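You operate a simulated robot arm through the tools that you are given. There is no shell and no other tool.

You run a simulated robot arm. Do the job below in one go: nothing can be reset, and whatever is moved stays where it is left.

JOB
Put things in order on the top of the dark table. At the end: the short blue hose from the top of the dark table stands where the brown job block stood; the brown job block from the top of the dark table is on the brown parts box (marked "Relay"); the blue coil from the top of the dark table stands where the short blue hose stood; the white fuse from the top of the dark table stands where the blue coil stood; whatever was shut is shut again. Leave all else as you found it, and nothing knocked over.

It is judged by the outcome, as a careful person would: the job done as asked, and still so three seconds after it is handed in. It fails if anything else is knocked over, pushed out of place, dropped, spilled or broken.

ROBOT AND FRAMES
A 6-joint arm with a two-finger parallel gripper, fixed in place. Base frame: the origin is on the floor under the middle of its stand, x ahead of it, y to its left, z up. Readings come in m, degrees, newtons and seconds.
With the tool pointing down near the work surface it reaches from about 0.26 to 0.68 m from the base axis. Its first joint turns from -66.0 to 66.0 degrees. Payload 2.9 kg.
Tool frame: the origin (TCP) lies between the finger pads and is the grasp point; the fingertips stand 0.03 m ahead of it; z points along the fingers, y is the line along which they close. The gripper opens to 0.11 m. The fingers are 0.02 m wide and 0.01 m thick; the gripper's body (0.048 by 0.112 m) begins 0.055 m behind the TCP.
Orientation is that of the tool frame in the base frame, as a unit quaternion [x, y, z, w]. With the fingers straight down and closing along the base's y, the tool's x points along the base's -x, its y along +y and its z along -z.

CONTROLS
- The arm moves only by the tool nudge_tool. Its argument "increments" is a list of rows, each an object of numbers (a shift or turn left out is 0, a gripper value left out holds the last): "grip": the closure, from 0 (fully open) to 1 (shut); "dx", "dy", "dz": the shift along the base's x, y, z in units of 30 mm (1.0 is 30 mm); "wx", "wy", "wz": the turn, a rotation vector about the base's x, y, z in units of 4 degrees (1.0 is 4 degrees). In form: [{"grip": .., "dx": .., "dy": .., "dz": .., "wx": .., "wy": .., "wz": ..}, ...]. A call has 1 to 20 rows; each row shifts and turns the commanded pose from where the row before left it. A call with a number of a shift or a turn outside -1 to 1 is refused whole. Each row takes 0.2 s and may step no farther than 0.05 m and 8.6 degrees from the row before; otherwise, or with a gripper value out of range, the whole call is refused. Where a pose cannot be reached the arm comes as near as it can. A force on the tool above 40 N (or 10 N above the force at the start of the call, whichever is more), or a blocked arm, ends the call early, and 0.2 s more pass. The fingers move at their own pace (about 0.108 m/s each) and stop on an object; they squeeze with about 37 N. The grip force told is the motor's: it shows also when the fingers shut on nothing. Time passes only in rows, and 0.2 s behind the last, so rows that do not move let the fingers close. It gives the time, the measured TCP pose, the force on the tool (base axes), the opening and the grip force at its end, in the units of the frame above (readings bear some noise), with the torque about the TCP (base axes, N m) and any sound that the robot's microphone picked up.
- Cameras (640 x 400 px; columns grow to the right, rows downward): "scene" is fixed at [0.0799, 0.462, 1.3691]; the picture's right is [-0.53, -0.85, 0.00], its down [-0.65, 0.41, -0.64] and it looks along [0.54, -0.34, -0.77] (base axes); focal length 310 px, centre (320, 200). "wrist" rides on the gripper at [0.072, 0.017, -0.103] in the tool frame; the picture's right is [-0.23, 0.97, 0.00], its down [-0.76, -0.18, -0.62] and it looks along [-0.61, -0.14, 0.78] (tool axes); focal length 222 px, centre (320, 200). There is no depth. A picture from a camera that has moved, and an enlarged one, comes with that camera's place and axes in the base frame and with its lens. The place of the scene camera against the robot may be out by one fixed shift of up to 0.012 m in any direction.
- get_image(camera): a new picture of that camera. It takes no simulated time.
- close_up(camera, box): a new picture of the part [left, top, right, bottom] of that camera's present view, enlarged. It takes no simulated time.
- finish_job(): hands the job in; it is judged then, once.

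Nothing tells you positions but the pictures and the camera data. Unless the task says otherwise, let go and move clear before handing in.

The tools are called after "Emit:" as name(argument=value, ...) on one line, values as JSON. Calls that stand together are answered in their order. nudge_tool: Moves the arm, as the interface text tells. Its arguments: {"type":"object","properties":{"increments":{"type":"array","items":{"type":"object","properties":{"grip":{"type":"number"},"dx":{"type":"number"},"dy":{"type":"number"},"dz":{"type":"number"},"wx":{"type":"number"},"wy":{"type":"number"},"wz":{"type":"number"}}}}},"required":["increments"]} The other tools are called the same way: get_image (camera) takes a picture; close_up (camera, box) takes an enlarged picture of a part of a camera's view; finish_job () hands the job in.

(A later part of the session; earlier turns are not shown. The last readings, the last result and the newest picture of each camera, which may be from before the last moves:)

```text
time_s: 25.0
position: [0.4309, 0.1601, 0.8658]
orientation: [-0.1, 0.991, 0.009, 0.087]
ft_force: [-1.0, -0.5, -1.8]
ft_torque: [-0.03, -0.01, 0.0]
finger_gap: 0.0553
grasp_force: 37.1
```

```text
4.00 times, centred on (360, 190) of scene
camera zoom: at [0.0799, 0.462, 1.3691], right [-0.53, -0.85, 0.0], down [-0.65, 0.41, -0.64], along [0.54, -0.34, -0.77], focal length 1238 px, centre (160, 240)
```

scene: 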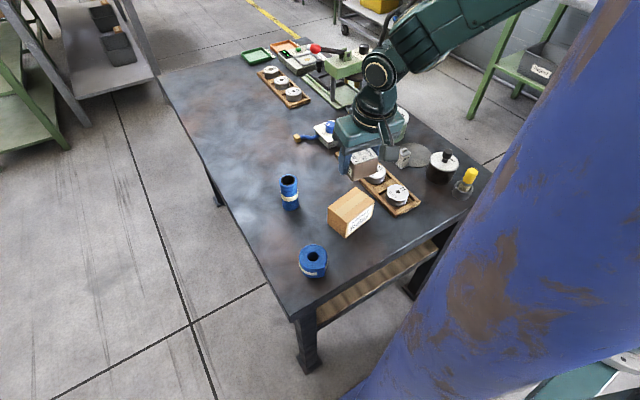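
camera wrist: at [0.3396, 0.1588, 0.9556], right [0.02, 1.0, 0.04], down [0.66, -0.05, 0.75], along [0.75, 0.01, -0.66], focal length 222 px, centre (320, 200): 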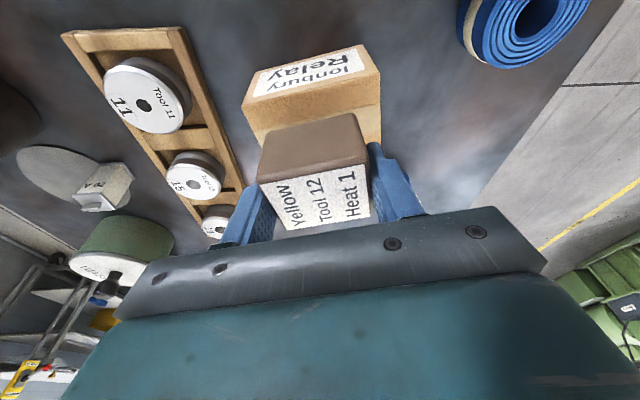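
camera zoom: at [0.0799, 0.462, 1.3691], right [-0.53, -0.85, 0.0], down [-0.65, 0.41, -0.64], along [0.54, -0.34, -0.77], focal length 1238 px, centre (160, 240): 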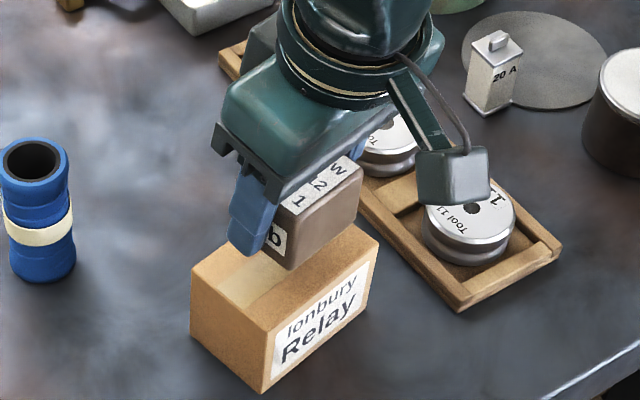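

Emit:
nudge_tool(increments=[{"grip": 1, "dz": -0.25}, {"dz": -0.2}, {"dz": -0.12}, {}])

Emit:
close_up(camera="scene", box=[320, 160, 400, 240])

Emit:
close_up(camera="wrist", box=[220, 30, 420, 240])

```text
time_s: 26.0
position: [0.4311, 0.1599, 0.8495]
orientation: [-0.1, 0.991, 0.008, 0.086]
ft_force: [-0.4, 1.2, -0.2]
ft_torque: [0.01, 0.01, -0.02]
finger_gap: 0.0555
grasp_force: 37.2
```

```text
5.00 times, centred on (360, 200) of scene
camera zoom: at [0.0799, 0.462, 1.3691], right [-0.53, -0.85, 0.0], down [-0.65, 0.41, -0.64], along [0.54, -0.34, -0.77], focal length 1548 px, centre (120, 200)
```

zoom: 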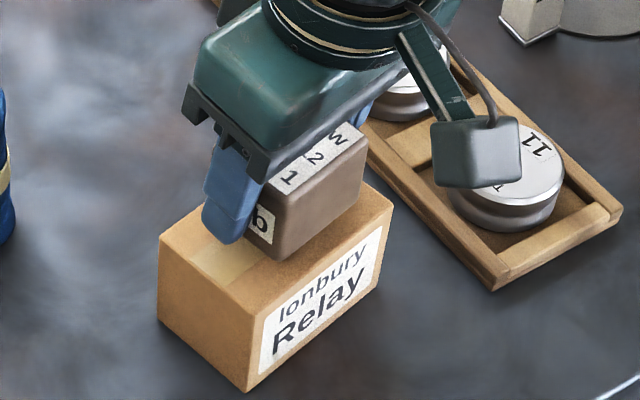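

```text
1.90 times, centred on (320, 135) of wrist
camera zoom: at [0.3402, 0.1586, 0.938], right [0.02, 1.0, 0.04], down [0.66, -0.04, 0.75], along [0.75, 0.01, -0.67], focal length 423 px, centre (320, 324)
```

zoom: 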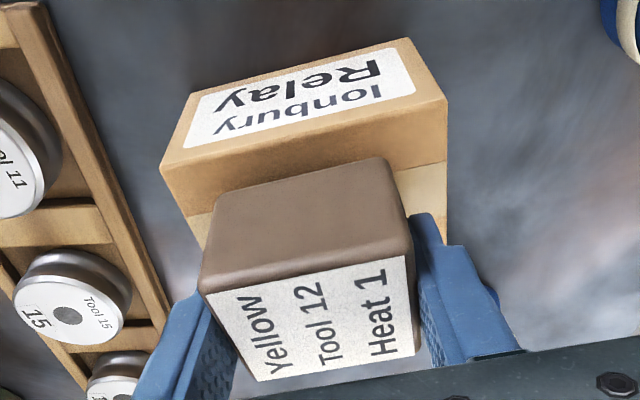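

Emit:
nudge_tool(increments=[{"grip": 1, "dz": -0.07}, {"dz": -0.07}, {"dz": -0.06}, {}])

Emit:
close_up(camera="scene", box=[320, 160, 400, 240])

```text
time_s: 27.0
position: [0.4305, 0.159, 0.843]
orientation: [-0.101, 0.991, 0.008, 0.086]
ft_force: [0.1, 1.1, -1.7]
ft_torque: [-0.01, -0.02, 0.0]
finger_gap: 0.0556
grasp_force: 37.3
```

```text
5.00 times, centred on (360, 200) of scene
camera zoom: at [0.0799, 0.462, 1.3691], right [-0.53, -0.85, 0.0], down [-0.65, 0.41, -0.64], along [0.54, -0.34, -0.77], focal length 1548 px, centre (120, 200)
```

zoom: 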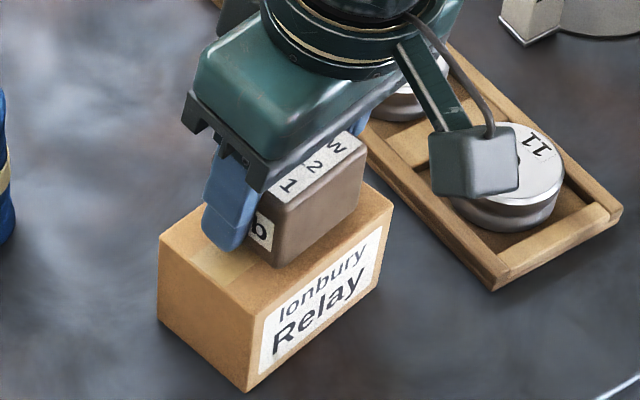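

Emit:
nudge_tool(increments=[{"grip": 1, "dz": -0.04}, {"dz": -0.04}, {}])

Emit:
close_up(camera="scene", box=[320, 160, 400, 240])

```text
time_s: 27.8
position: [0.4312, 0.1587, 0.8411]
orientation: [-0.101, 0.991, 0.01, 0.087]
ft_force: [-0.5, 0.4, -1.9]
ft_torque: [0.02, 0.0, 0.01]
finger_gap: 0.0553
grasp_force: 37.2
```

```text
5.00 times, centred on (360, 200) of scene
camera zoom: at [0.0799, 0.462, 1.3691], right [-0.53, -0.85, 0.0], down [-0.65, 0.41, -0.64], along [0.54, -0.34, -0.77], focal length 1548 px, centre (120, 200)
```

zoom: 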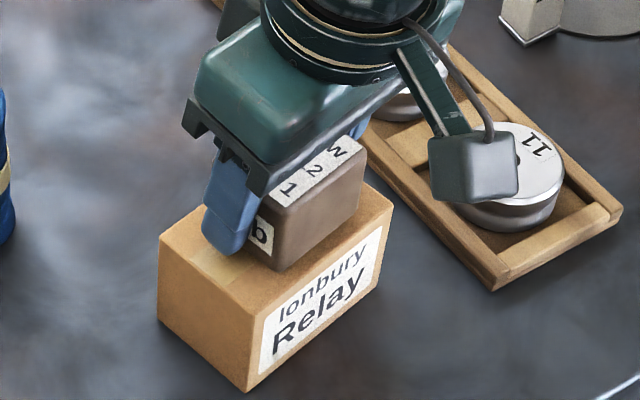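

Emit:
nudge_tool(increments=[{"grip": 1, "dz": -0.033}, {"dz": -0.033}, {}])

Emit:
close_up(camera="wrist", box=[220, 30, 420, 240])

```text
time_s: 28.6
position: [0.431, 0.1578, 0.8385]
orientation: [-0.1, 0.991, 0.009, 0.087]
ft_force: [0.2, -0.4, -0.7]
ft_torque: [-0.03, 0.02, -0.03]
finger_gap: 0.0553
grasp_force: 36.8
```

```text
1.90 times, centred on (320, 135) of wrist
camera zoom: at [0.3401, 0.1583, 0.9281], right [0.02, 1.0, 0.04], down [0.66, -0.04, 0.75], along [0.75, 0.01, -0.66], focal length 423 px, centre (320, 324)
```

zoom: 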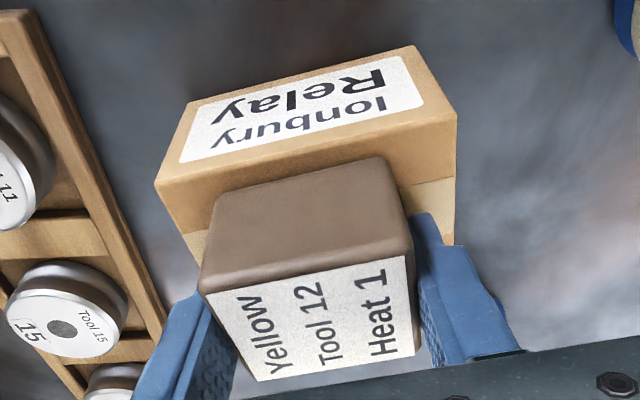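

Emit:
nudge_tool(increments=[{"grip": 1, "dz": -0.033}, {"dz": -0.033}, {}])

Emit:
close_up(camera="scene", box=[330, 170, 390, 230])

```text
time_s: 29.4
position: [0.4305, 0.1608, 0.8374]
orientation: [-0.101, 0.991, 0.009, 0.087]
ft_force: [-8.7, -4.3, 28.2]
ft_torque: [-0.18, 0.57, 0.0]
finger_gap: 0.0552
grasp_force: 36.8
```

```text
6.67 times, centred on (360, 200) of scene
camera zoom: at [0.0794, 0.4617, 1.3693], right [-0.53, -0.85, 0.0], down [-0.65, 0.41, -0.64], along [0.54, -0.34, -0.77], focal length 2064 px, centre (53, 200)
```

zoom: 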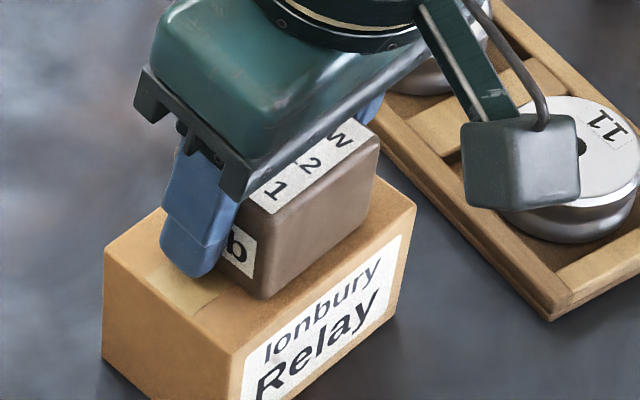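

The block touches the box top, with 28 N showing. I'll back off under a millimetre to take the load off, then open.

Emit:
nudge_tool(increments=[{"grip": 1, "dz": 0.025}, {}])

```text
time_s: 30.0
position: [0.4318, 0.1589, 0.8369]
orientation: [-0.101, 0.991, 0.009, 0.088]
ft_force: [-4.8, -2.8, 29.1]
ft_torque: [-0.14, 0.4, -0.01]
finger_gap: 0.0556
grasp_force: 36.9
```

Emit:
nudge_tool(increments=[{"grip": 1, "dz": 0.03}, {}])

```text
time_s: 30.6
position: [0.4319, 0.1584, 0.8392]
orientation: [-0.1, 0.991, 0.009, 0.088]
ft_force: [1.5, -0.9, 14.0]
ft_torque: [-0.02, -0.04, -0.01]
finger_gap: 0.0555
grasp_force: 36.8
```

Emit:
nudge_tool(increments=[{"grip": 1, "dz": 0.02}, {}])

```text
time_s: 31.2
position: [0.4306, 0.1579, 0.838]
orientation: [-0.101, 0.991, 0.008, 0.085]
ft_force: [0.2, 0.9, 0.3]
ft_torque: [0.0, -0.06, -0.03]
finger_gap: 0.0554
grasp_force: 37.5
```

Force is back near zero, so the block is just resting on the box. Next I open the gripper and look.

Emit:
nudge_tool(increments=[{"grip": 0}, {"grip": 0}, {"grip": 0}, {"grip": 0}])

Emit:
close_up(camera="scene", box=[320, 160, 400, 240])

Emit:
close_up(camera="wrist", box=[160, 30, 480, 240])

```text
time_s: 32.2
position: [0.4319, 0.1596, 0.8401]
orientation: [-0.1, 0.991, 0.009, 0.087]
ft_force: [0.5, 0.8, 0.3]
ft_torque: [0.03, 0.01, -0.02]
finger_gap: 0.1101
grasp_force: 0.0
```

```text
5.00 times, centred on (360, 200) of scene
camera zoom: at [0.0799, 0.462, 1.3691], right [-0.53, -0.85, 0.0], down [-0.65, 0.41, -0.64], along [0.54, -0.34, -0.77], focal length 1548 px, centre (120, 200)
```

zoom: 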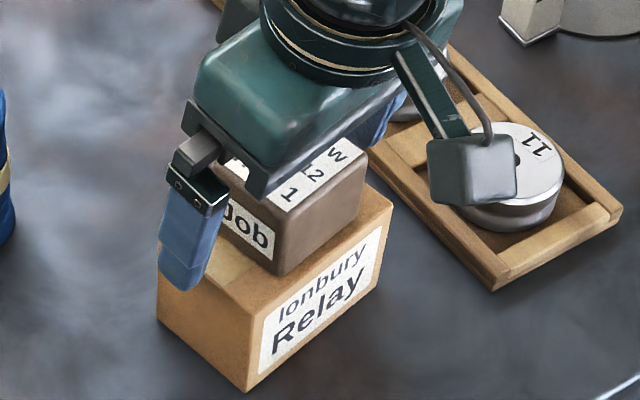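

```text
1.90 times, centred on (320, 135) of wrist
camera zoom: at [0.3402, 0.1585, 0.9285], right [0.02, 1.0, 0.04], down [0.66, -0.05, 0.75], along [0.75, 0.01, -0.66], focal length 423 px, centre (320, 324)
```

zoom: 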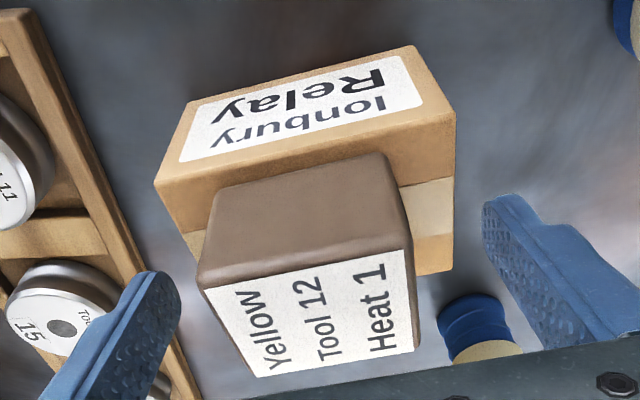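

The block sits squarely on the box. I'll rise straight up and look back at it.

Emit:
nudge_tool(increments=[{"grip": 0, "dz": 0.2}, {"dz": 0.5}, {"dz": 0.8}, {"dz": 0.9}, {"dz": 0.9}, {"dz": 0.9}, {}])

Emit:
get_image(camera="wrist")

Emit:
get_image(camera="scene")

```text
time_s: 33.8
position: [0.4295, 0.1582, 0.9658]
orientation: [-0.1, 0.991, 0.009, 0.087]
ft_force: [-0.3, 0.3, 0.2]
ft_torque: [0.0, 0.02, -0.03]
finger_gap: 0.1101
grasp_force: 0.0
```

```text
taken
camera wrist: at [0.3388, 0.1588, 1.0549], right [0.02, 1.0, 0.04], down [0.66, -0.04, 0.75], along [0.75, 0.01, -0.67], focal length 222 px, centre (320, 200)
```

wrist: 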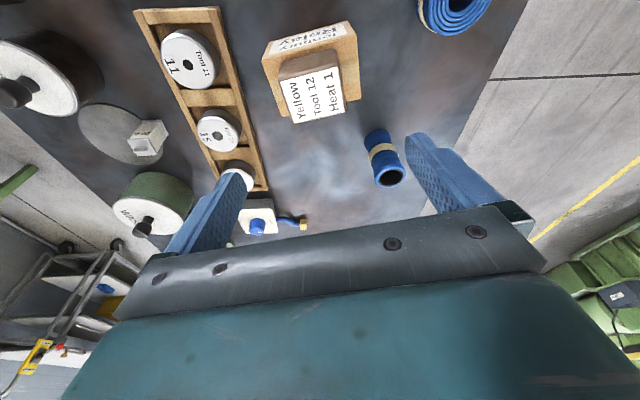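

```text
taken
```

scene: 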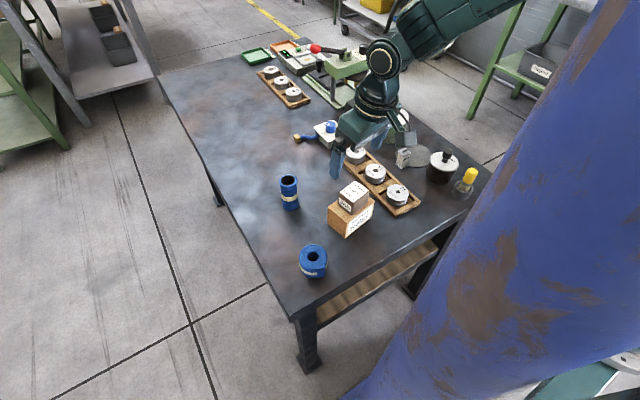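

The block is standing on the box. Next is the hose, which I'll measure from here and from a second vantage.

Emit:
close_up(camera="wrist", box=[330, 110, 430, 210])

Emit:
close_up(camera="scene", box=[260, 160, 380, 290])

Emit:
close_up(camera="wrist", box=[250, 0, 500, 130])

```text
4.00 times, centred on (380, 160) of wrist
camera zoom: at [0.3388, 0.1588, 1.0549], right [0.02, 1.0, 0.04], down [0.66, -0.04, 0.75], along [0.75, 0.01, -0.67], focal length 888 px, centre (80, 360)
```

zoom: 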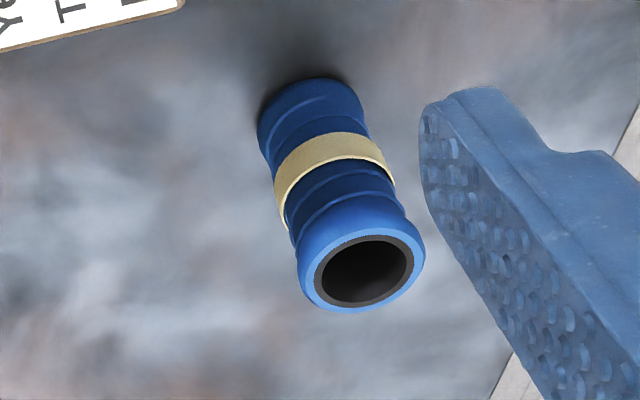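

```text
3.08 times, centred on (320, 225) of scene
camera zoom: at [0.0799, 0.462, 1.3691], right [-0.53, -0.85, 0.0], down [-0.65, 0.41, -0.64], along [0.54, -0.34, -0.77], focal length 952 px, centre (320, 123)
```

zoom: 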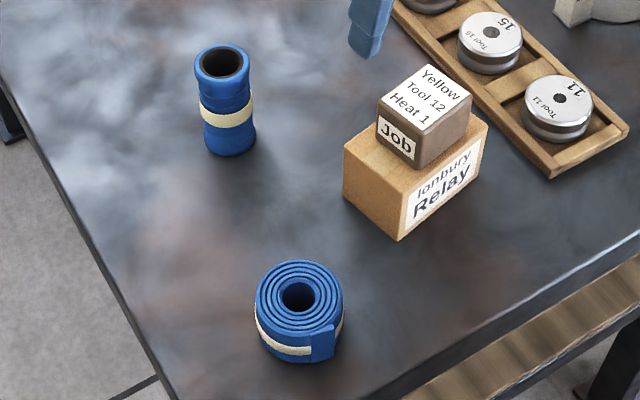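

```text
2.56 times, centred on (375, 65) of wrist
camera zoom: at [0.3388, 0.1588, 1.0549], right [0.02, 1.0, 0.04], down [0.66, -0.04, 0.75], along [0.75, 0.01, -0.67], focal length 569 px, centre (179, 546)
```

zoom: 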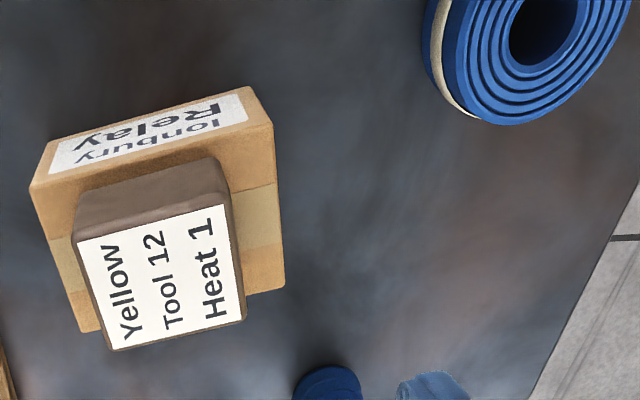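

The hose top is at z ≈ 0.830, with its centre near (0.550, 0.261). I'll keep the 10° tilt, which I need for reach at the drop spot, and move above it.

Emit:
nudge_tool(increments=[{"grip": 0, "dx": 0.8, "dy": 0.685, "dz": -0.3}, {"dx": 0.8, "dy": 0.685, "dz": -0.3}, {"dx": 0.8, "dy": 0.685, "dz": -0.4}, {"dx": 0.8, "dy": 0.685, "dz": -0.4}, {"dx": 0.82, "dy": 0.69, "dz": -0.4}, {}, {}])

Emit:
get_image(camera="wrist")

Emit:
close_up(camera="wrist", box=[240, 80, 400, 200])

Emit:
close_up(camera="scene", box=[240, 130, 360, 230])

```text
time_s: 35.4
position: [0.5529, 0.2605, 0.9103]
orientation: [-0.101, 0.991, 0.009, 0.086]
ft_force: [0.9, -0.9, 0.5]
ft_torque: [0.03, 0.0, 0.0]
finger_gap: 0.1101
grasp_force: 0.0
```

```text
taken
camera wrist: at [0.4612, 0.2608, 1.0008], right [0.02, 1.0, 0.04], down [0.66, -0.04, 0.75], along [0.75, 0.01, -0.66], focal length 222 px, centre (320, 200)
```

wrist: 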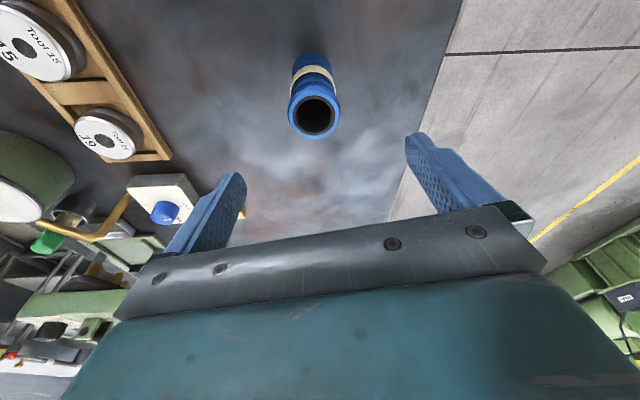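

```text
3.33 times, centred on (320, 140) of wrist
camera zoom: at [0.4612, 0.2608, 1.0008], right [0.02, 1.0, 0.04], down [0.66, -0.04, 0.75], along [0.75, 0.01, -0.66], focal length 740 px, centre (320, 400)
```

zoom: 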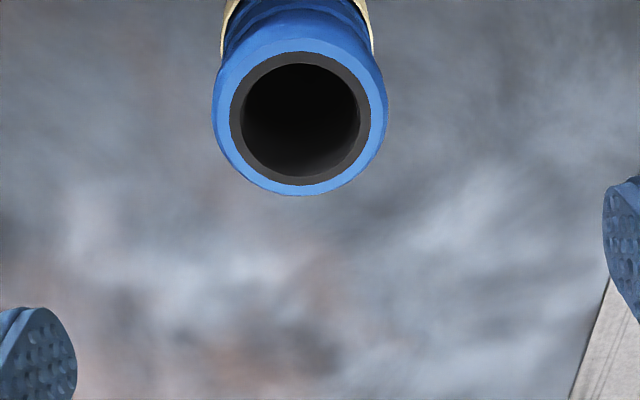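

```text
4.00 times, centred on (300, 180) of scene
camera zoom: at [0.0799, 0.462, 1.3691], right [-0.53, -0.85, 0.0], down [-0.65, 0.41, -0.64], along [0.54, -0.34, -0.77], focal length 1238 px, centre (400, 280)
```

zoom: 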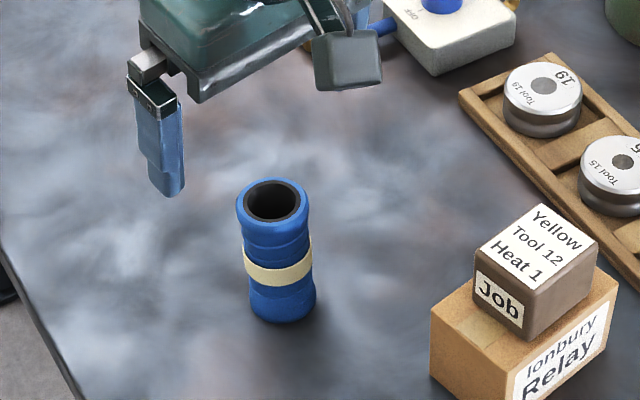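

Emit:
nudge_tool(increments=[{"grip": 0, "dx": -0.13, "dz": -0.5}, {"dz": -0.7}, {"dz": -0.7}, {"dz": -0.7}, {"dz": -0.7}, {"dz": -0.5}, {"dz": -0.2}, {}])

Emit:
get_image(camera="wrist")

Emit:
close_up(camera="scene", box=[240, 130, 360, 230])

```text
time_s: 37.2
position: [0.5478, 0.2608, 0.7913]
orientation: [-0.101, 0.991, 0.009, 0.086]
ft_force: [-0.3, 0.2, -0.4]
ft_torque: [0.03, -0.05, -0.03]
finger_gap: 0.1099
grasp_force: 0.1
```

```text
taken
camera wrist: at [0.4571, 0.2613, 0.8805], right [0.02, 1.0, 0.04], down [0.66, -0.05, 0.75], along [0.75, 0.01, -0.66], focal length 222 px, centre (320, 200)
```

wrist: 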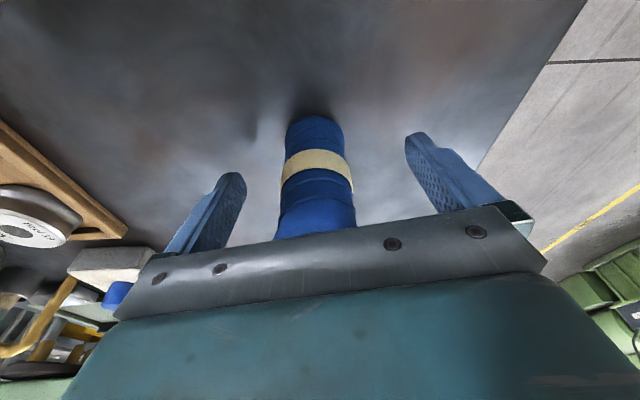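

```text
4.00 times, centred on (300, 180) of scene
camera zoom: at [0.0799, 0.462, 1.3691], right [-0.53, -0.85, 0.0], down [-0.65, 0.41, -0.64], along [0.54, -0.34, -0.77], focal length 1238 px, centre (400, 280)
```

zoom: 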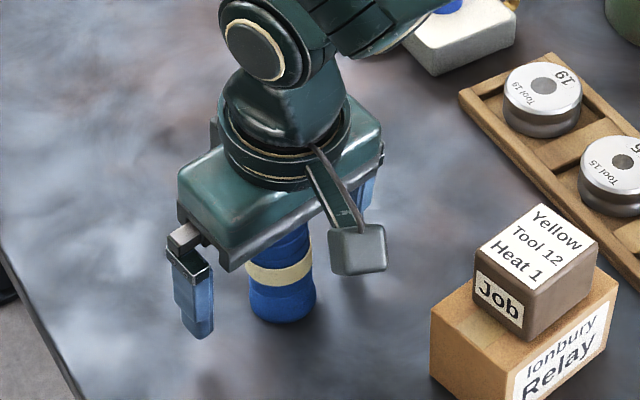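

The hose is centred between the fingers. Closing, followed by a small test lift.

Emit:
nudge_tool(increments=[{"grip": 1}, {"grip": 1}, {"grip": 1}, {"grip": 1}, {"grip": 1}])

Emit:
nudge_tool(increments=[{"grip": 1, "dz": 0.05}, {"dz": 0.1}, {"dz": 0.1}, {"dz": 0.1}, {}])

Emit:
get_image(camera="wrist")

Emit:
close_up(camera="scene", box=[240, 130, 360, 230])

```text
time_s: 38.4
position: [0.5473, 0.2613, 0.7913]
orientation: [-0.1, 0.991, 0.008, 0.087]
ft_force: [1.1, 0.0, 0.0]
ft_torque: [-0.07, -0.02, 0.01]
finger_gap: 0.0448
grasp_force: 36.7
```

```text
time_s: 39.6
position: [0.5476, 0.2619, 0.8008]
orientation: [-0.101, 0.991, 0.009, 0.087]
ft_force: [0.7, 0.4, -1.0]
ft_torque: [-0.01, 0.01, -0.01]
finger_gap: 0.0448
grasp_force: 37.4
```

```text
taken
camera wrist: at [0.4567, 0.2615, 0.8909], right [0.02, 1.0, 0.04], down [0.66, -0.04, 0.75], along [0.75, 0.01, -0.67], focal length 222 px, centre (320, 200)
```

wrist: 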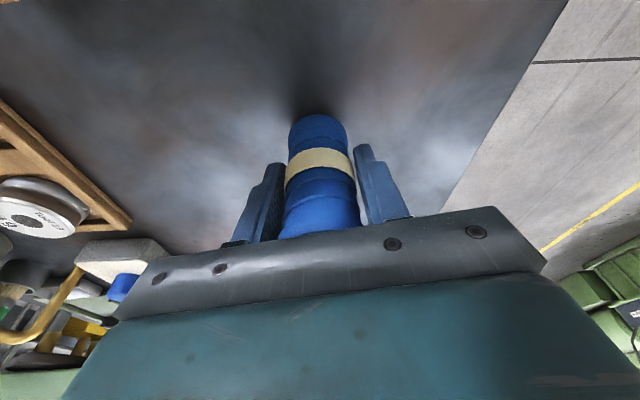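

```text
4.00 times, centred on (300, 180) of scene
camera zoom: at [0.0799, 0.462, 1.3691], right [-0.53, -0.85, 0.0], down [-0.65, 0.41, -0.64], along [0.54, -0.34, -0.77], focal length 1238 px, centre (400, 280)
```

zoom: 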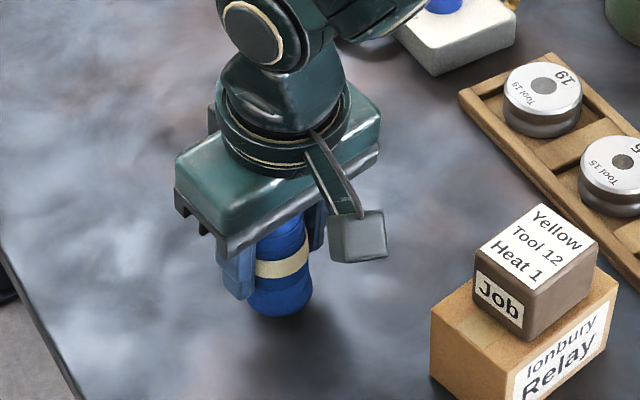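

The hose is held and hanging straight. I'll lift it, carry it over to where the block stood, (0.672, 0.1605), and stop a bit above the table.

Emit:
nudge_tool(increments=[{"grip": 1, "dz": 0.5}, {"dz": 0.7}, {"dx": 0.3, "dy": -0.25, "dz": 0.4}, {"dx": 0.6, "dy": -0.5}, {"dx": 0.7, "dy": -0.56}, {"dx": 0.7, "dy": -0.56}, {"dx": 0.7, "dy": -0.56}, {"dx": 0.65, "dy": -0.55}, {"dx": 0.5, "dy": -0.4}, {}, {}])

Emit:
get_image(camera="wrist")

Emit:
get_image(camera="scene")

```text
time_s: 42.0
position: [0.6725, 0.1607, 0.8507]
orientation: [-0.1, 0.991, 0.009, 0.087]
ft_force: [0.2, -0.4, -0.6]
ft_torque: [-0.02, 0.02, -0.01]
finger_gap: 0.0448
grasp_force: 36.7
```

```text
taken
camera wrist: at [0.5819, 0.1597, 0.9402], right [0.02, 1.0, 0.04], down [0.66, -0.04, 0.75], along [0.75, 0.01, -0.67], focal length 222 px, centre (320, 200)
```

wrist: 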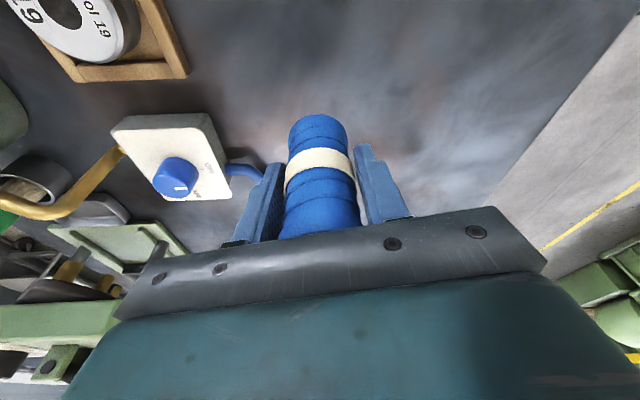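

```text
taken
```

scene: 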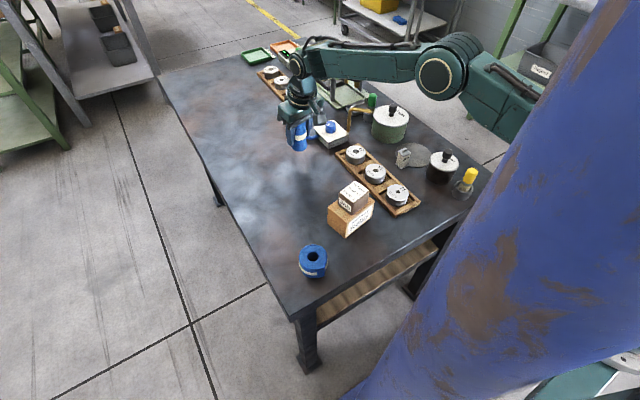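

Emit:
nudge_tool(increments=[{"grip": 1, "dz": -0.4}, {"dz": -0.5}, {"dz": -0.4}, {"dz": -0.3}, {"dz": -0.15}, {}, {}])

Emit:
close_up(camera="scene", box=[240, 90, 360, 190])

Emit:
get_image(camera="wrist")

```text
time_s: 43.6
position: [0.6729, 0.1594, 0.7964]
orientation: [-0.102, 0.991, 0.009, 0.086]
ft_force: [0.0, 0.7, -0.8]
ft_torque: [-0.02, 0.01, 0.04]
finger_gap: 0.0448
grasp_force: 36.7
```

```text
4.00 times, centred on (300, 140) of scene
camera zoom: at [0.0799, 0.462, 1.3691], right [-0.53, -0.85, 0.0], down [-0.65, 0.41, -0.64], along [0.54, -0.34, -0.77], focal length 1238 px, centre (400, 440)
```

zoom: 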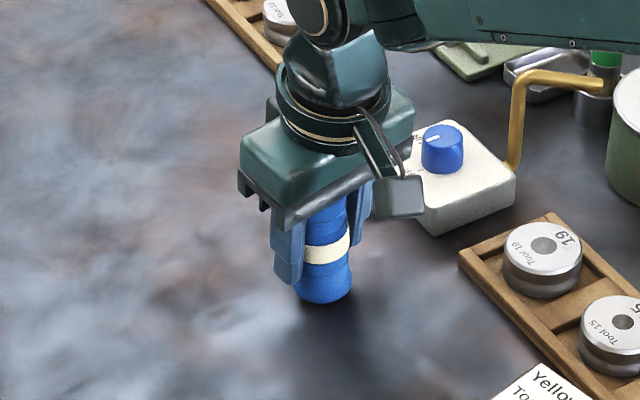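

```text
taken
camera wrist: at [0.5818, 0.1596, 0.8862], right [0.02, 1.0, 0.04], down [0.66, -0.04, 0.75], along [0.75, 0.01, -0.67], focal length 222 px, centre (320, 200)
```

wrist: 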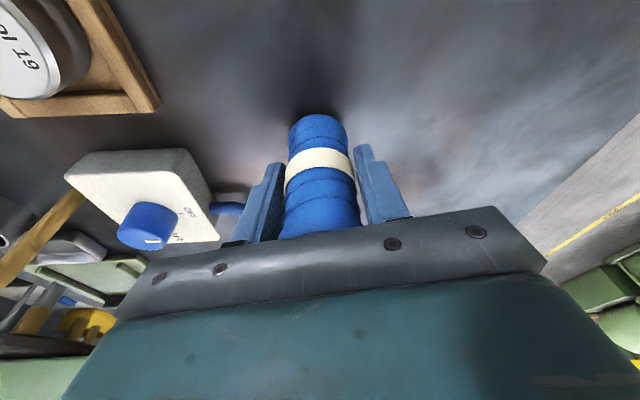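

Emit:
nudge_tool(increments=[{"grip": 1, "dz": -0.05}, {"dz": -0.05}, {}])

Emit:
nudge_tool(increments=[{"grip": 1, "dz": -0.03}, {}])

```text
time_s: 44.4
position: [0.6724, 0.1614, 0.7942]
orientation: [-0.101, 0.991, 0.008, 0.087]
ft_force: [-0.2, 0.5, -0.8]
ft_torque: [-0.01, 0.0, -0.02]
finger_gap: 0.0448
grasp_force: 37.3
```

```text
time_s: 45.0
position: [0.6723, 0.1593, 0.793]
orientation: [-0.1, 0.991, 0.008, 0.087]
ft_force: [0.0, 0.5, -1.2]
ft_torque: [-0.01, 0.03, 0.01]
finger_gap: 0.045
grasp_force: 37.2
```

Emit:
nudge_tool(increments=[{"grip": 1, "dz": -0.03}, {}])

Emit:
nudge_tool(increments=[{"grip": 1, "dz": -0.02}, {}])

```text
time_s: 45.6
position: [0.6717, 0.1599, 0.7919]
orientation: [-0.101, 0.991, 0.009, 0.086]
ft_force: [-0.3, 0.4, -1.1]
ft_torque: [0.01, -0.05, 0.0]
finger_gap: 0.0447
grasp_force: 36.8
```

```text
time_s: 46.2
position: [0.6727, 0.1613, 0.7927]
orientation: [-0.1, 0.991, 0.009, 0.086]
ft_force: [-1.2, 0.1, -0.9]
ft_torque: [-0.02, 0.0, 0.01]
finger_gap: 0.0449
grasp_force: 37.2
```

Emit:
nudge_tool(increments=[{"grip": 1, "dz": -0.02}, {}])

Emit:
close_up(camera="scene", box=[270, 110, 350, 180])

```text
time_s: 46.8
position: [0.6733, 0.1614, 0.7917]
orientation: [-0.101, 0.991, 0.009, 0.086]
ft_force: [-4.4, -1.7, 4.9]
ft_torque: [-0.05, 0.12, -0.05]
finger_gap: 0.0448
grasp_force: 36.6
```

```text
5.71 times, centred on (310, 145) of scene
camera zoom: at [0.0797, 0.4619, 1.3692], right [-0.53, -0.85, 0.0], down [-0.65, 0.41, -0.64], along [0.54, -0.34, -0.77], focal length 1769 px, centre (377, 514)
```

zoom: 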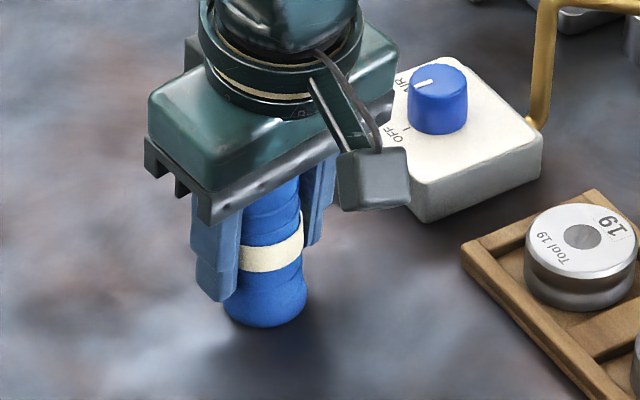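

The hose touches the table at the expected height. I'm opening the fingers moderately to release it.

Emit:
nudge_tool(increments=[{"grip": 0.3}, {"grip": 0.3}, {"grip": 0.3}, {"grip": 0.3}])

Emit:
get_image(camera="wrist")

Emit:
close_up(camera="scene", box=[270, 110, 350, 180])

```text
time_s: 47.8
position: [0.6726, 0.162, 0.7919]
orientation: [-0.102, 0.991, 0.009, 0.086]
ft_force: [0.2, 1.1, 0.1]
ft_torque: [-0.01, 0.03, 0.01]
finger_gap: 0.0771
grasp_force: 0.0
```

```text
taken
camera wrist: at [0.5818, 0.1606, 0.8804], right [0.02, 1.0, 0.04], down [0.66, -0.04, 0.75], along [0.75, 0.01, -0.66], focal length 222 px, centre (320, 200)
```

wrist: 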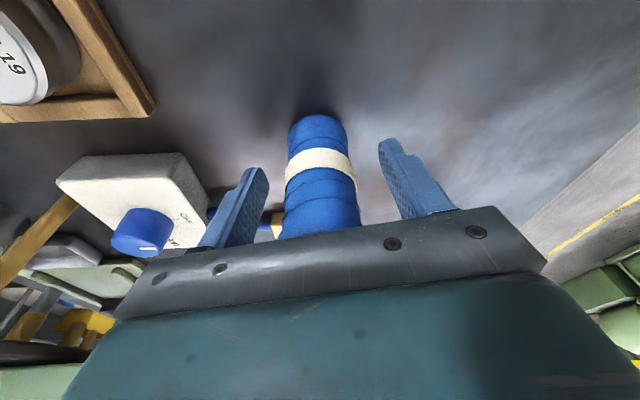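

```text
5.71 times, centred on (310, 145) of scene
camera zoom: at [0.0799, 0.462, 1.3691], right [-0.53, -0.85, 0.0], down [-0.65, 0.41, -0.64], along [0.54, -0.34, -0.77], focal length 1769 px, centre (377, 514)
```

zoom: 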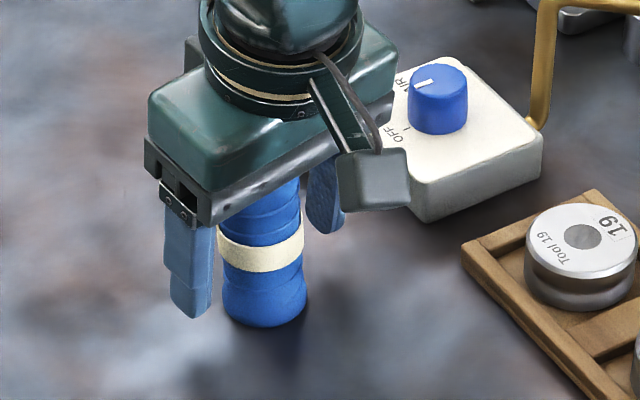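

The hose stands upright where the block was. Now straight up, and once clear I return the tool to vertical.

Emit:
nudge_tool(increments=[{"grip": 0.3, "dz": 0.2}, {"dz": 0.5}, {"dz": 0.8}, {"dz": 0.9}, {"dz": 0.9}, {"dz": 0.9}, {"dx": -0.7, "wx": -0.166, "wy": 0.817}, {"dx": -0.9, "wx": -0.166, "wy": 0.817}, {"dx": -0.9, "wx": -0.166, "wy": 0.817}, {"dx": -0.9, "dy": 0.5}, {"dx": -0.9, "dy": 0.5}, {"dx": -0.9, "dy": 0.5}, {}, {}])

Emit:
get_image(camera="wrist")

Emit:
get_image(camera="scene")

```text
time_s: 50.8
position: [0.5154, 0.205, 0.9179]
orientation: [-0.101, 0.995, 0.0, -0.001]
ft_force: [0.1, -0.3, -0.4]
ft_torque: [0.03, 0.0, 0.0]
finger_gap: 0.0769
grasp_force: 0.1
```

```text
taken
camera wrist: at [0.4411, 0.208, 1.0208], right [0.03, 1.0, 0.0], down [0.78, -0.02, 0.62], along [0.62, -0.02, -0.78], focal length 222 px, centre (320, 200)
```

wrist: 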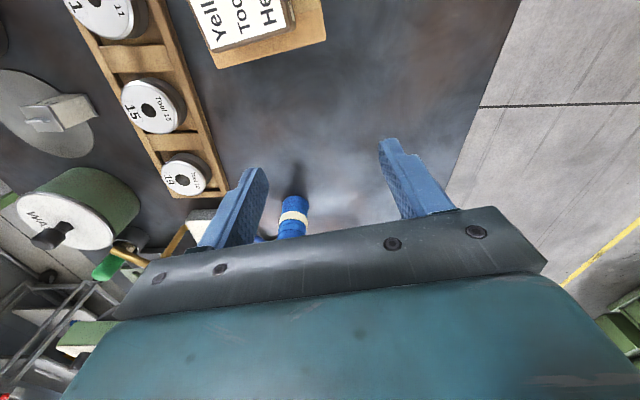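

```text
taken
```

scene: 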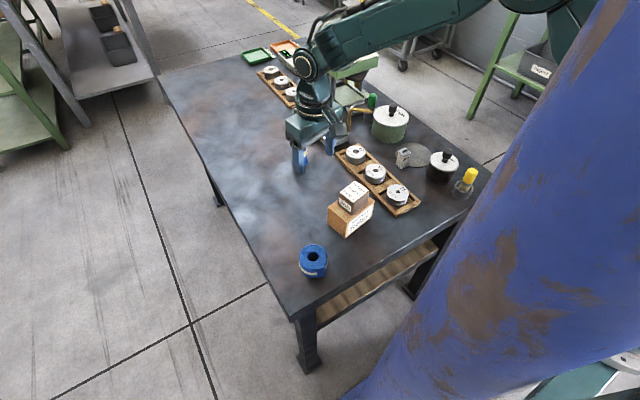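

Emit:
nudge_tool(increments=[{"grip": 0, "dx": -0.5, "dy": 0.5, "dz": 0.2}, {"dx": -0.8, "dy": 0.6, "dz": 0.2}, {"dx": -0.9, "dy": 0.6}, {"dx": -0.9, "dy": 0.5}, {"dx": -0.9, "dy": 0.4}, {"dx": -0.9, "dy": 0.3}, {"dx": -0.3}, {}, {}])

Emit:
get_image(camera="wrist")

Emit:
close_up(camera="wrist", box=[240, 40, 400, 160])

Emit:
get_image(camera="scene")

```text
time_s: 52.8
position: [0.3607, 0.2927, 0.9297]
orientation: [-0.102, 0.995, 0.001, -0.001]
ft_force: [0.7, 0.8, -0.3]
ft_torque: [-0.01, 0.03, -0.02]
finger_gap: 0.1098
grasp_force: 0.1
```

```text
taken
camera wrist: at [0.2857, 0.2956, 1.0327], right [0.03, 1.0, 0.0], down [0.78, -0.02, 0.62], along [0.62, -0.02, -0.78], focal length 222 px, centre (320, 200)
```

wrist: 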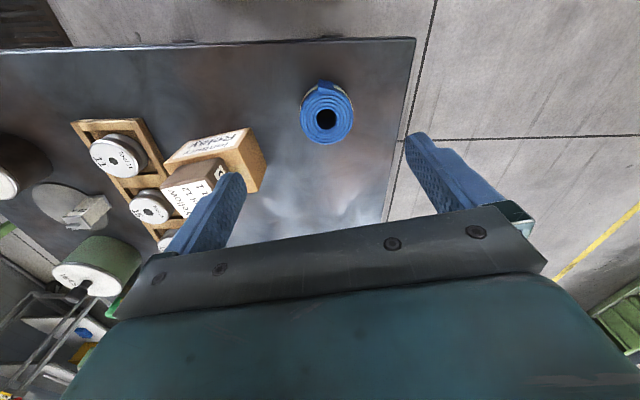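

```text
3.33 times, centred on (320, 100) of wrist
camera zoom: at [0.2857, 0.2956, 1.0327], right [0.03, 1.0, 0.0], down [0.78, -0.02, 0.62], along [0.62, -0.02, -0.78], focal length 740 px, centre (320, 533)
```

zoom: 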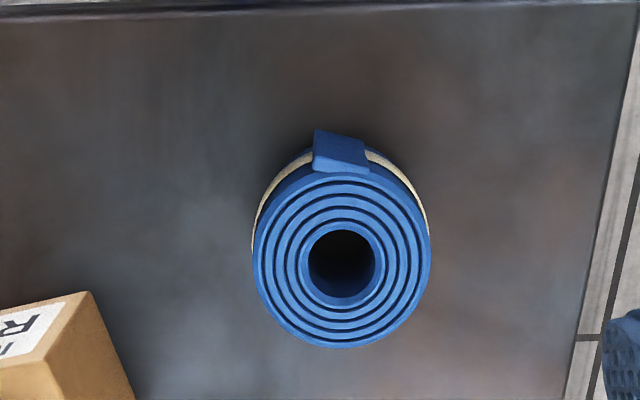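

```text
taken
```

scene: 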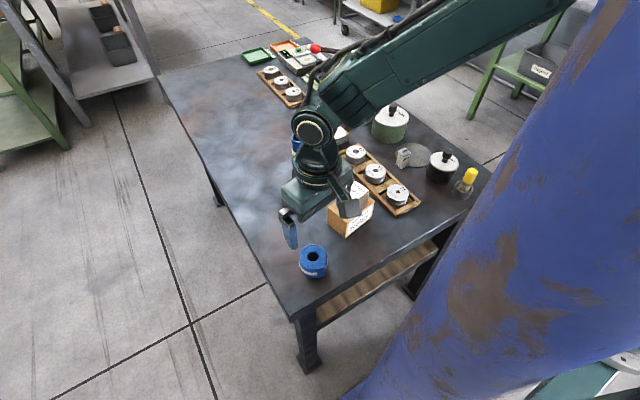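

The coil is about 0.059 m across, its centre ≈ (0.368, 0.300), with the strap tab facing the robot and away from where the fingers close. I'll centre over it and lower partway.

Emit:
nudge_tool(increments=[{"grip": 0, "dx": 0.243, "dy": 0.253, "dz": -0.5}, {"dz": -0.8}, {"dz": -0.8}, {"dz": -0.6}, {}, {}])

Emit:
get_image(camera="wrist")

Emit:
close_up(camera="wrist", box=[240, 60, 400, 180])

```text
time_s: 54.2
position: [0.3647, 0.3015, 0.8482]
orientation: [-0.101, 0.995, 0.0, 0.0]
ft_force: [0.4, -0.3, 0.2]
ft_torque: [0.03, -0.02, 0.03]
finger_gap: 0.1099
grasp_force: 0.0
```

```text
taken
camera wrist: at [0.2925, 0.303, 0.9508], right [0.03, 1.0, 0.0], down [0.78, -0.02, 0.62], along [0.62, -0.02, -0.78], focal length 222 px, centre (320, 200)
```

wrist: 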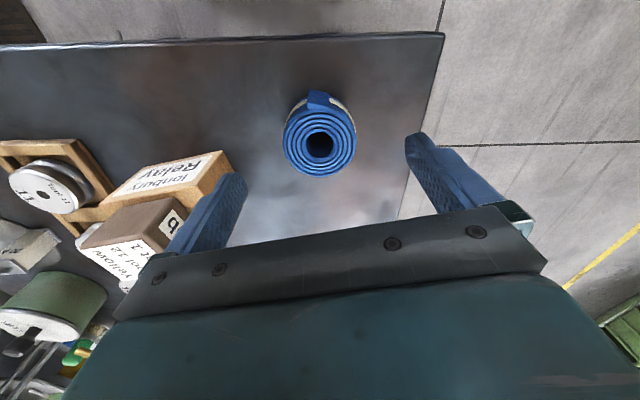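

```text
3.33 times, centred on (320, 120) of wrist
camera zoom: at [0.2925, 0.303, 0.9508], right [0.03, 1.0, 0.0], down [0.78, -0.02, 0.62], along [0.62, -0.02, -0.78], focal length 740 px, centre (320, 467)
```

zoom: 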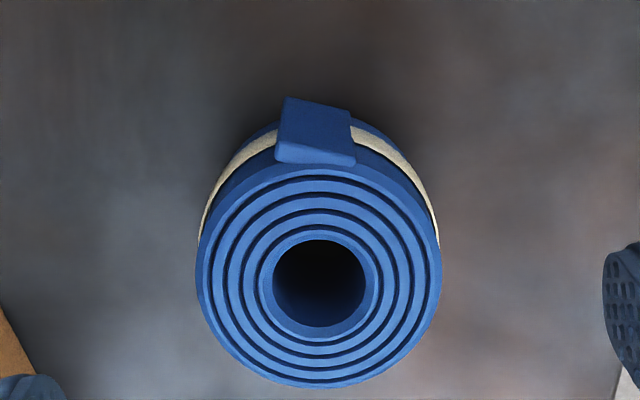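

Emit:
nudge_tool(increments=[{"grip": 0, "dx": 0.117, "dz": -0.6}, {"dz": -0.7}, {"dz": -0.6}, {"dz": -0.3}, {"dz": -0.17}, {}])

Emit:
get_image(camera="wrist")

Emit:
close_up(camera="scene", box=[250, 190, 390, 300])

```text
time_s: 55.6
position: [0.3709, 0.3004, 0.7764]
orientation: [-0.101, 0.995, 0.001, 0.0]
ft_force: [-0.1, 0.8, 0.7]
ft_torque: [0.0, 0.0, 0.02]
finger_gap: 0.1101
grasp_force: 0.0
```

```text
taken
camera wrist: at [0.2969, 0.3028, 0.8795], right [0.03, 1.0, 0.0], down [0.78, -0.02, 0.62], along [0.62, -0.02, -0.78], focal length 222 px, centre (320, 200)
```

wrist: 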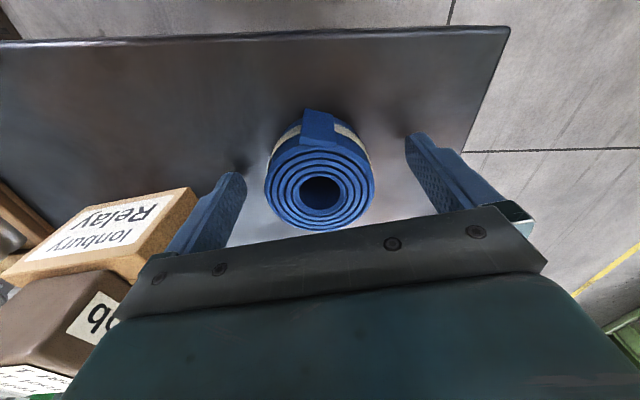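

```text
3.64 times, centred on (320, 245) of scene
camera zoom: at [0.0799, 0.462, 1.3691], right [-0.53, -0.85, 0.0], down [-0.65, 0.41, -0.64], along [0.54, -0.34, -0.77], focal length 1126 px, centre (320, 36)
```

zoom: 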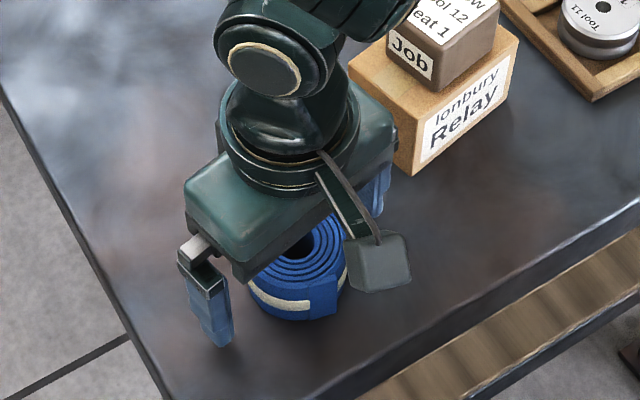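

Emit:
nudge_tool(increments=[{"grip": 1}, {"grip": 1}, {"grip": 1}, {"grip": 1}, {"grip": 1}])

Emit:
nudge_tool(increments=[{"grip": 1, "dz": 0.05}, {"dz": 0.05}, {"dz": 0.1}, {"dz": 0.1}, {}])

Emit:
get_image(camera="wrist")

Emit:
close_up(camera="scene", box=[250, 190, 390, 300])

```text
time_s: 56.8
position: [0.3714, 0.3007, 0.7756]
orientation: [-0.101, 0.995, 0.0, 0.0]
ft_force: [0.8, 1.2, -0.1]
ft_torque: [-0.01, -0.04, -0.02]
finger_gap: 0.0591
grasp_force: 36.6
```

```text
time_s: 58.0
position: [0.3708, 0.3014, 0.7864]
orientation: [-0.101, 0.995, 0.0, 0.0]
ft_force: [-2.1, -0.8, -1.5]
ft_torque: [0.02, 0.01, 0.0]
finger_gap: 0.0588
grasp_force: 37.0
```

```text
taken
camera wrist: at [0.2969, 0.3028, 0.8895], right [0.03, 1.0, 0.0], down [0.78, -0.02, 0.62], along [0.62, -0.02, -0.78], focal length 222 px, centre (320, 200)
```

wrist: 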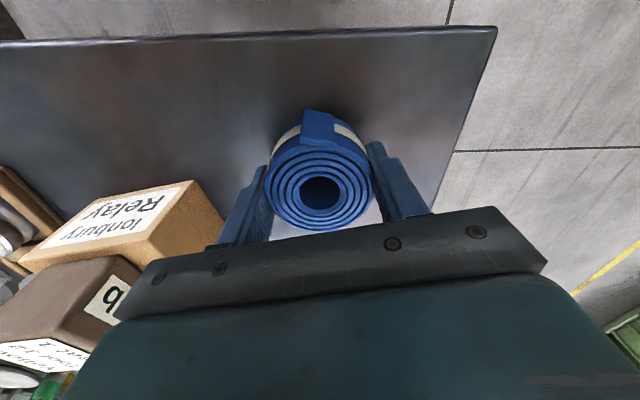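

```text
3.64 times, centred on (320, 245) of scene
camera zoom: at [0.0799, 0.462, 1.3691], right [-0.53, -0.85, 0.0], down [-0.65, 0.41, -0.64], along [0.54, -0.34, -0.77], focal length 1126 px, centre (320, 36)
```

zoom: 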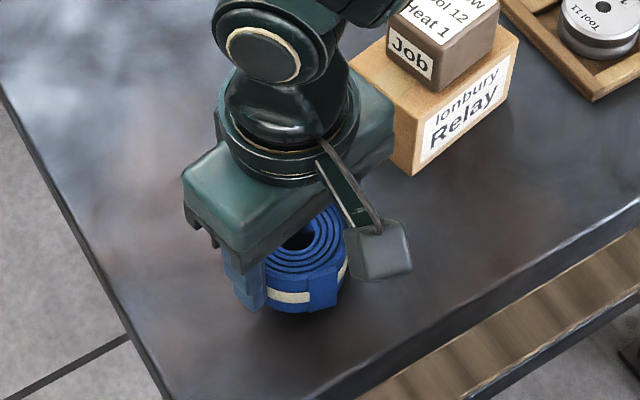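

The coil is held (gap 0.059). I'll lift it and carry it to the hose's old spot at (0.549, 0.260).

Emit:
nudge_tool(increments=[{"grip": 1, "dz": 0.4}, {"dz": 0.7}, {"dz": 0.8}, {"dx": 0.4, "dy": -0.1, "dz": 0.55}, {"dx": 0.8, "dy": -0.2}, {"dx": 0.8, "dy": -0.2}, {"dx": 0.8, "dy": -0.2}, {"dx": 0.8, "dy": -0.2}, {"dx": 0.8, "dy": -0.2}, {"dx": 0.8, "dy": -0.15}, {"dx": 0.5, "dy": -0.1}, {"dx": 0.27}, {}, {}])

Emit:
get_image(camera="wrist")

Emit:
get_image(camera="scene")

```text
time_s: 61.0
position: [0.549, 0.2611, 0.8578]
orientation: [-0.101, 0.995, 0.0, 0.0]
ft_force: [-0.1, 0.1, -1.3]
ft_torque: [0.01, -0.03, 0.04]
finger_gap: 0.0591
grasp_force: 37.1
```

```text
taken
camera wrist: at [0.475, 0.2621, 0.9621], right [0.03, 1.0, 0.0], down [0.78, -0.02, 0.62], along [0.62, -0.02, -0.78], focal length 222 px, centre (320, 200)
```

wrist: 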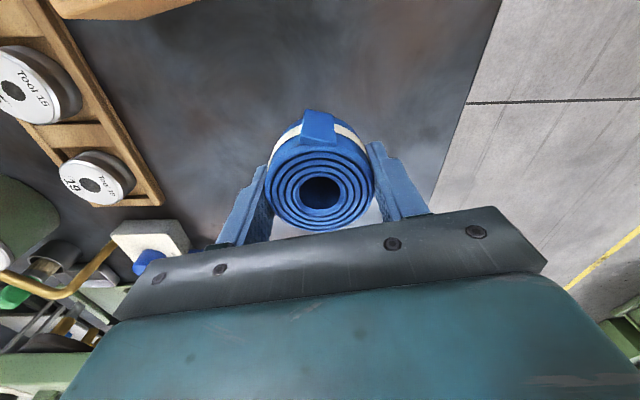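

```text
taken
```

scene: 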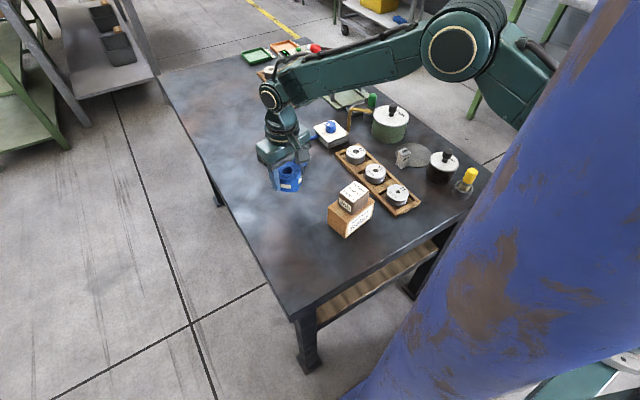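

Emit:
nudge_tool(increments=[{"grip": 1, "dz": -0.4}, {"dz": -0.6}, {"dz": -0.6}, {"dz": -0.5}, {"dz": -0.3}, {"dz": -0.15}, {}, {}])

Emit:
nudge_tool(increments=[{"grip": 1, "dz": -0.07}, {"dz": -0.05}, {}])

Emit:
close_up(camera="scene", box=[230, 130, 350, 220])

```text
time_s: 62.8
position: [0.5506, 0.2587, 0.7827]
orientation: [-0.101, 0.995, 0.0, 0.001]
ft_force: [-0.7, 0.2, -0.2]
ft_torque: [0.02, -0.03, -0.01]
finger_gap: 0.0589
grasp_force: 37.1
```

```text
time_s: 63.6
position: [0.5509, 0.2594, 0.7791]
orientation: [-0.102, 0.995, 0.0, 0.001]
ft_force: [-0.3, -0.4, -0.9]
ft_torque: [0.0, -0.01, -0.01]
finger_gap: 0.059
grasp_force: 36.7
```

```text
4.44 times, centred on (290, 175) of scene
camera zoom: at [0.0799, 0.462, 1.3691], right [-0.53, -0.85, 0.0], down [-0.65, 0.41, -0.64], along [0.54, -0.34, -0.77], focal length 1376 px, centre (453, 311)
```

zoom: 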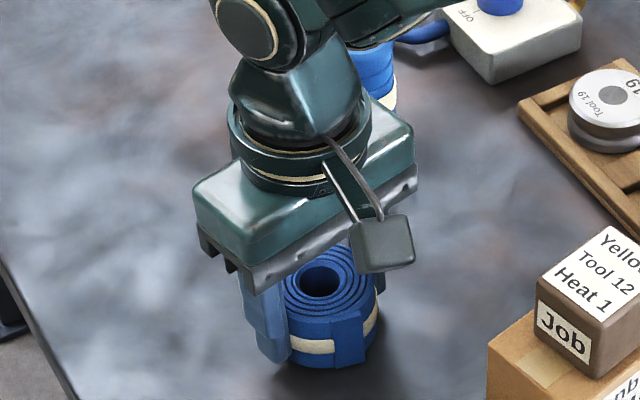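

Emit:
nudge_tool(increments=[{"grip": 1, "dz": -0.05}, {}])

Emit:
nudge_tool(increments=[{"grip": 1, "dz": -0.025}, {}])

```text
time_s: 64.2
position: [0.5502, 0.2599, 0.7785]
orientation: [-0.101, 0.995, 0.0, 0.0]
ft_force: [-0.7, 1.1, -1.7]
ft_torque: [0.07, -0.02, -0.02]
finger_gap: 0.0588
grasp_force: 37.2
```

```text
time_s: 64.8
position: [0.5498, 0.2601, 0.7767]
orientation: [-0.101, 0.995, 0.0, 0.0]
ft_force: [0.4, -0.5, -1.4]
ft_torque: [-0.01, 0.01, -0.03]
finger_gap: 0.0589
grasp_force: 36.6
```

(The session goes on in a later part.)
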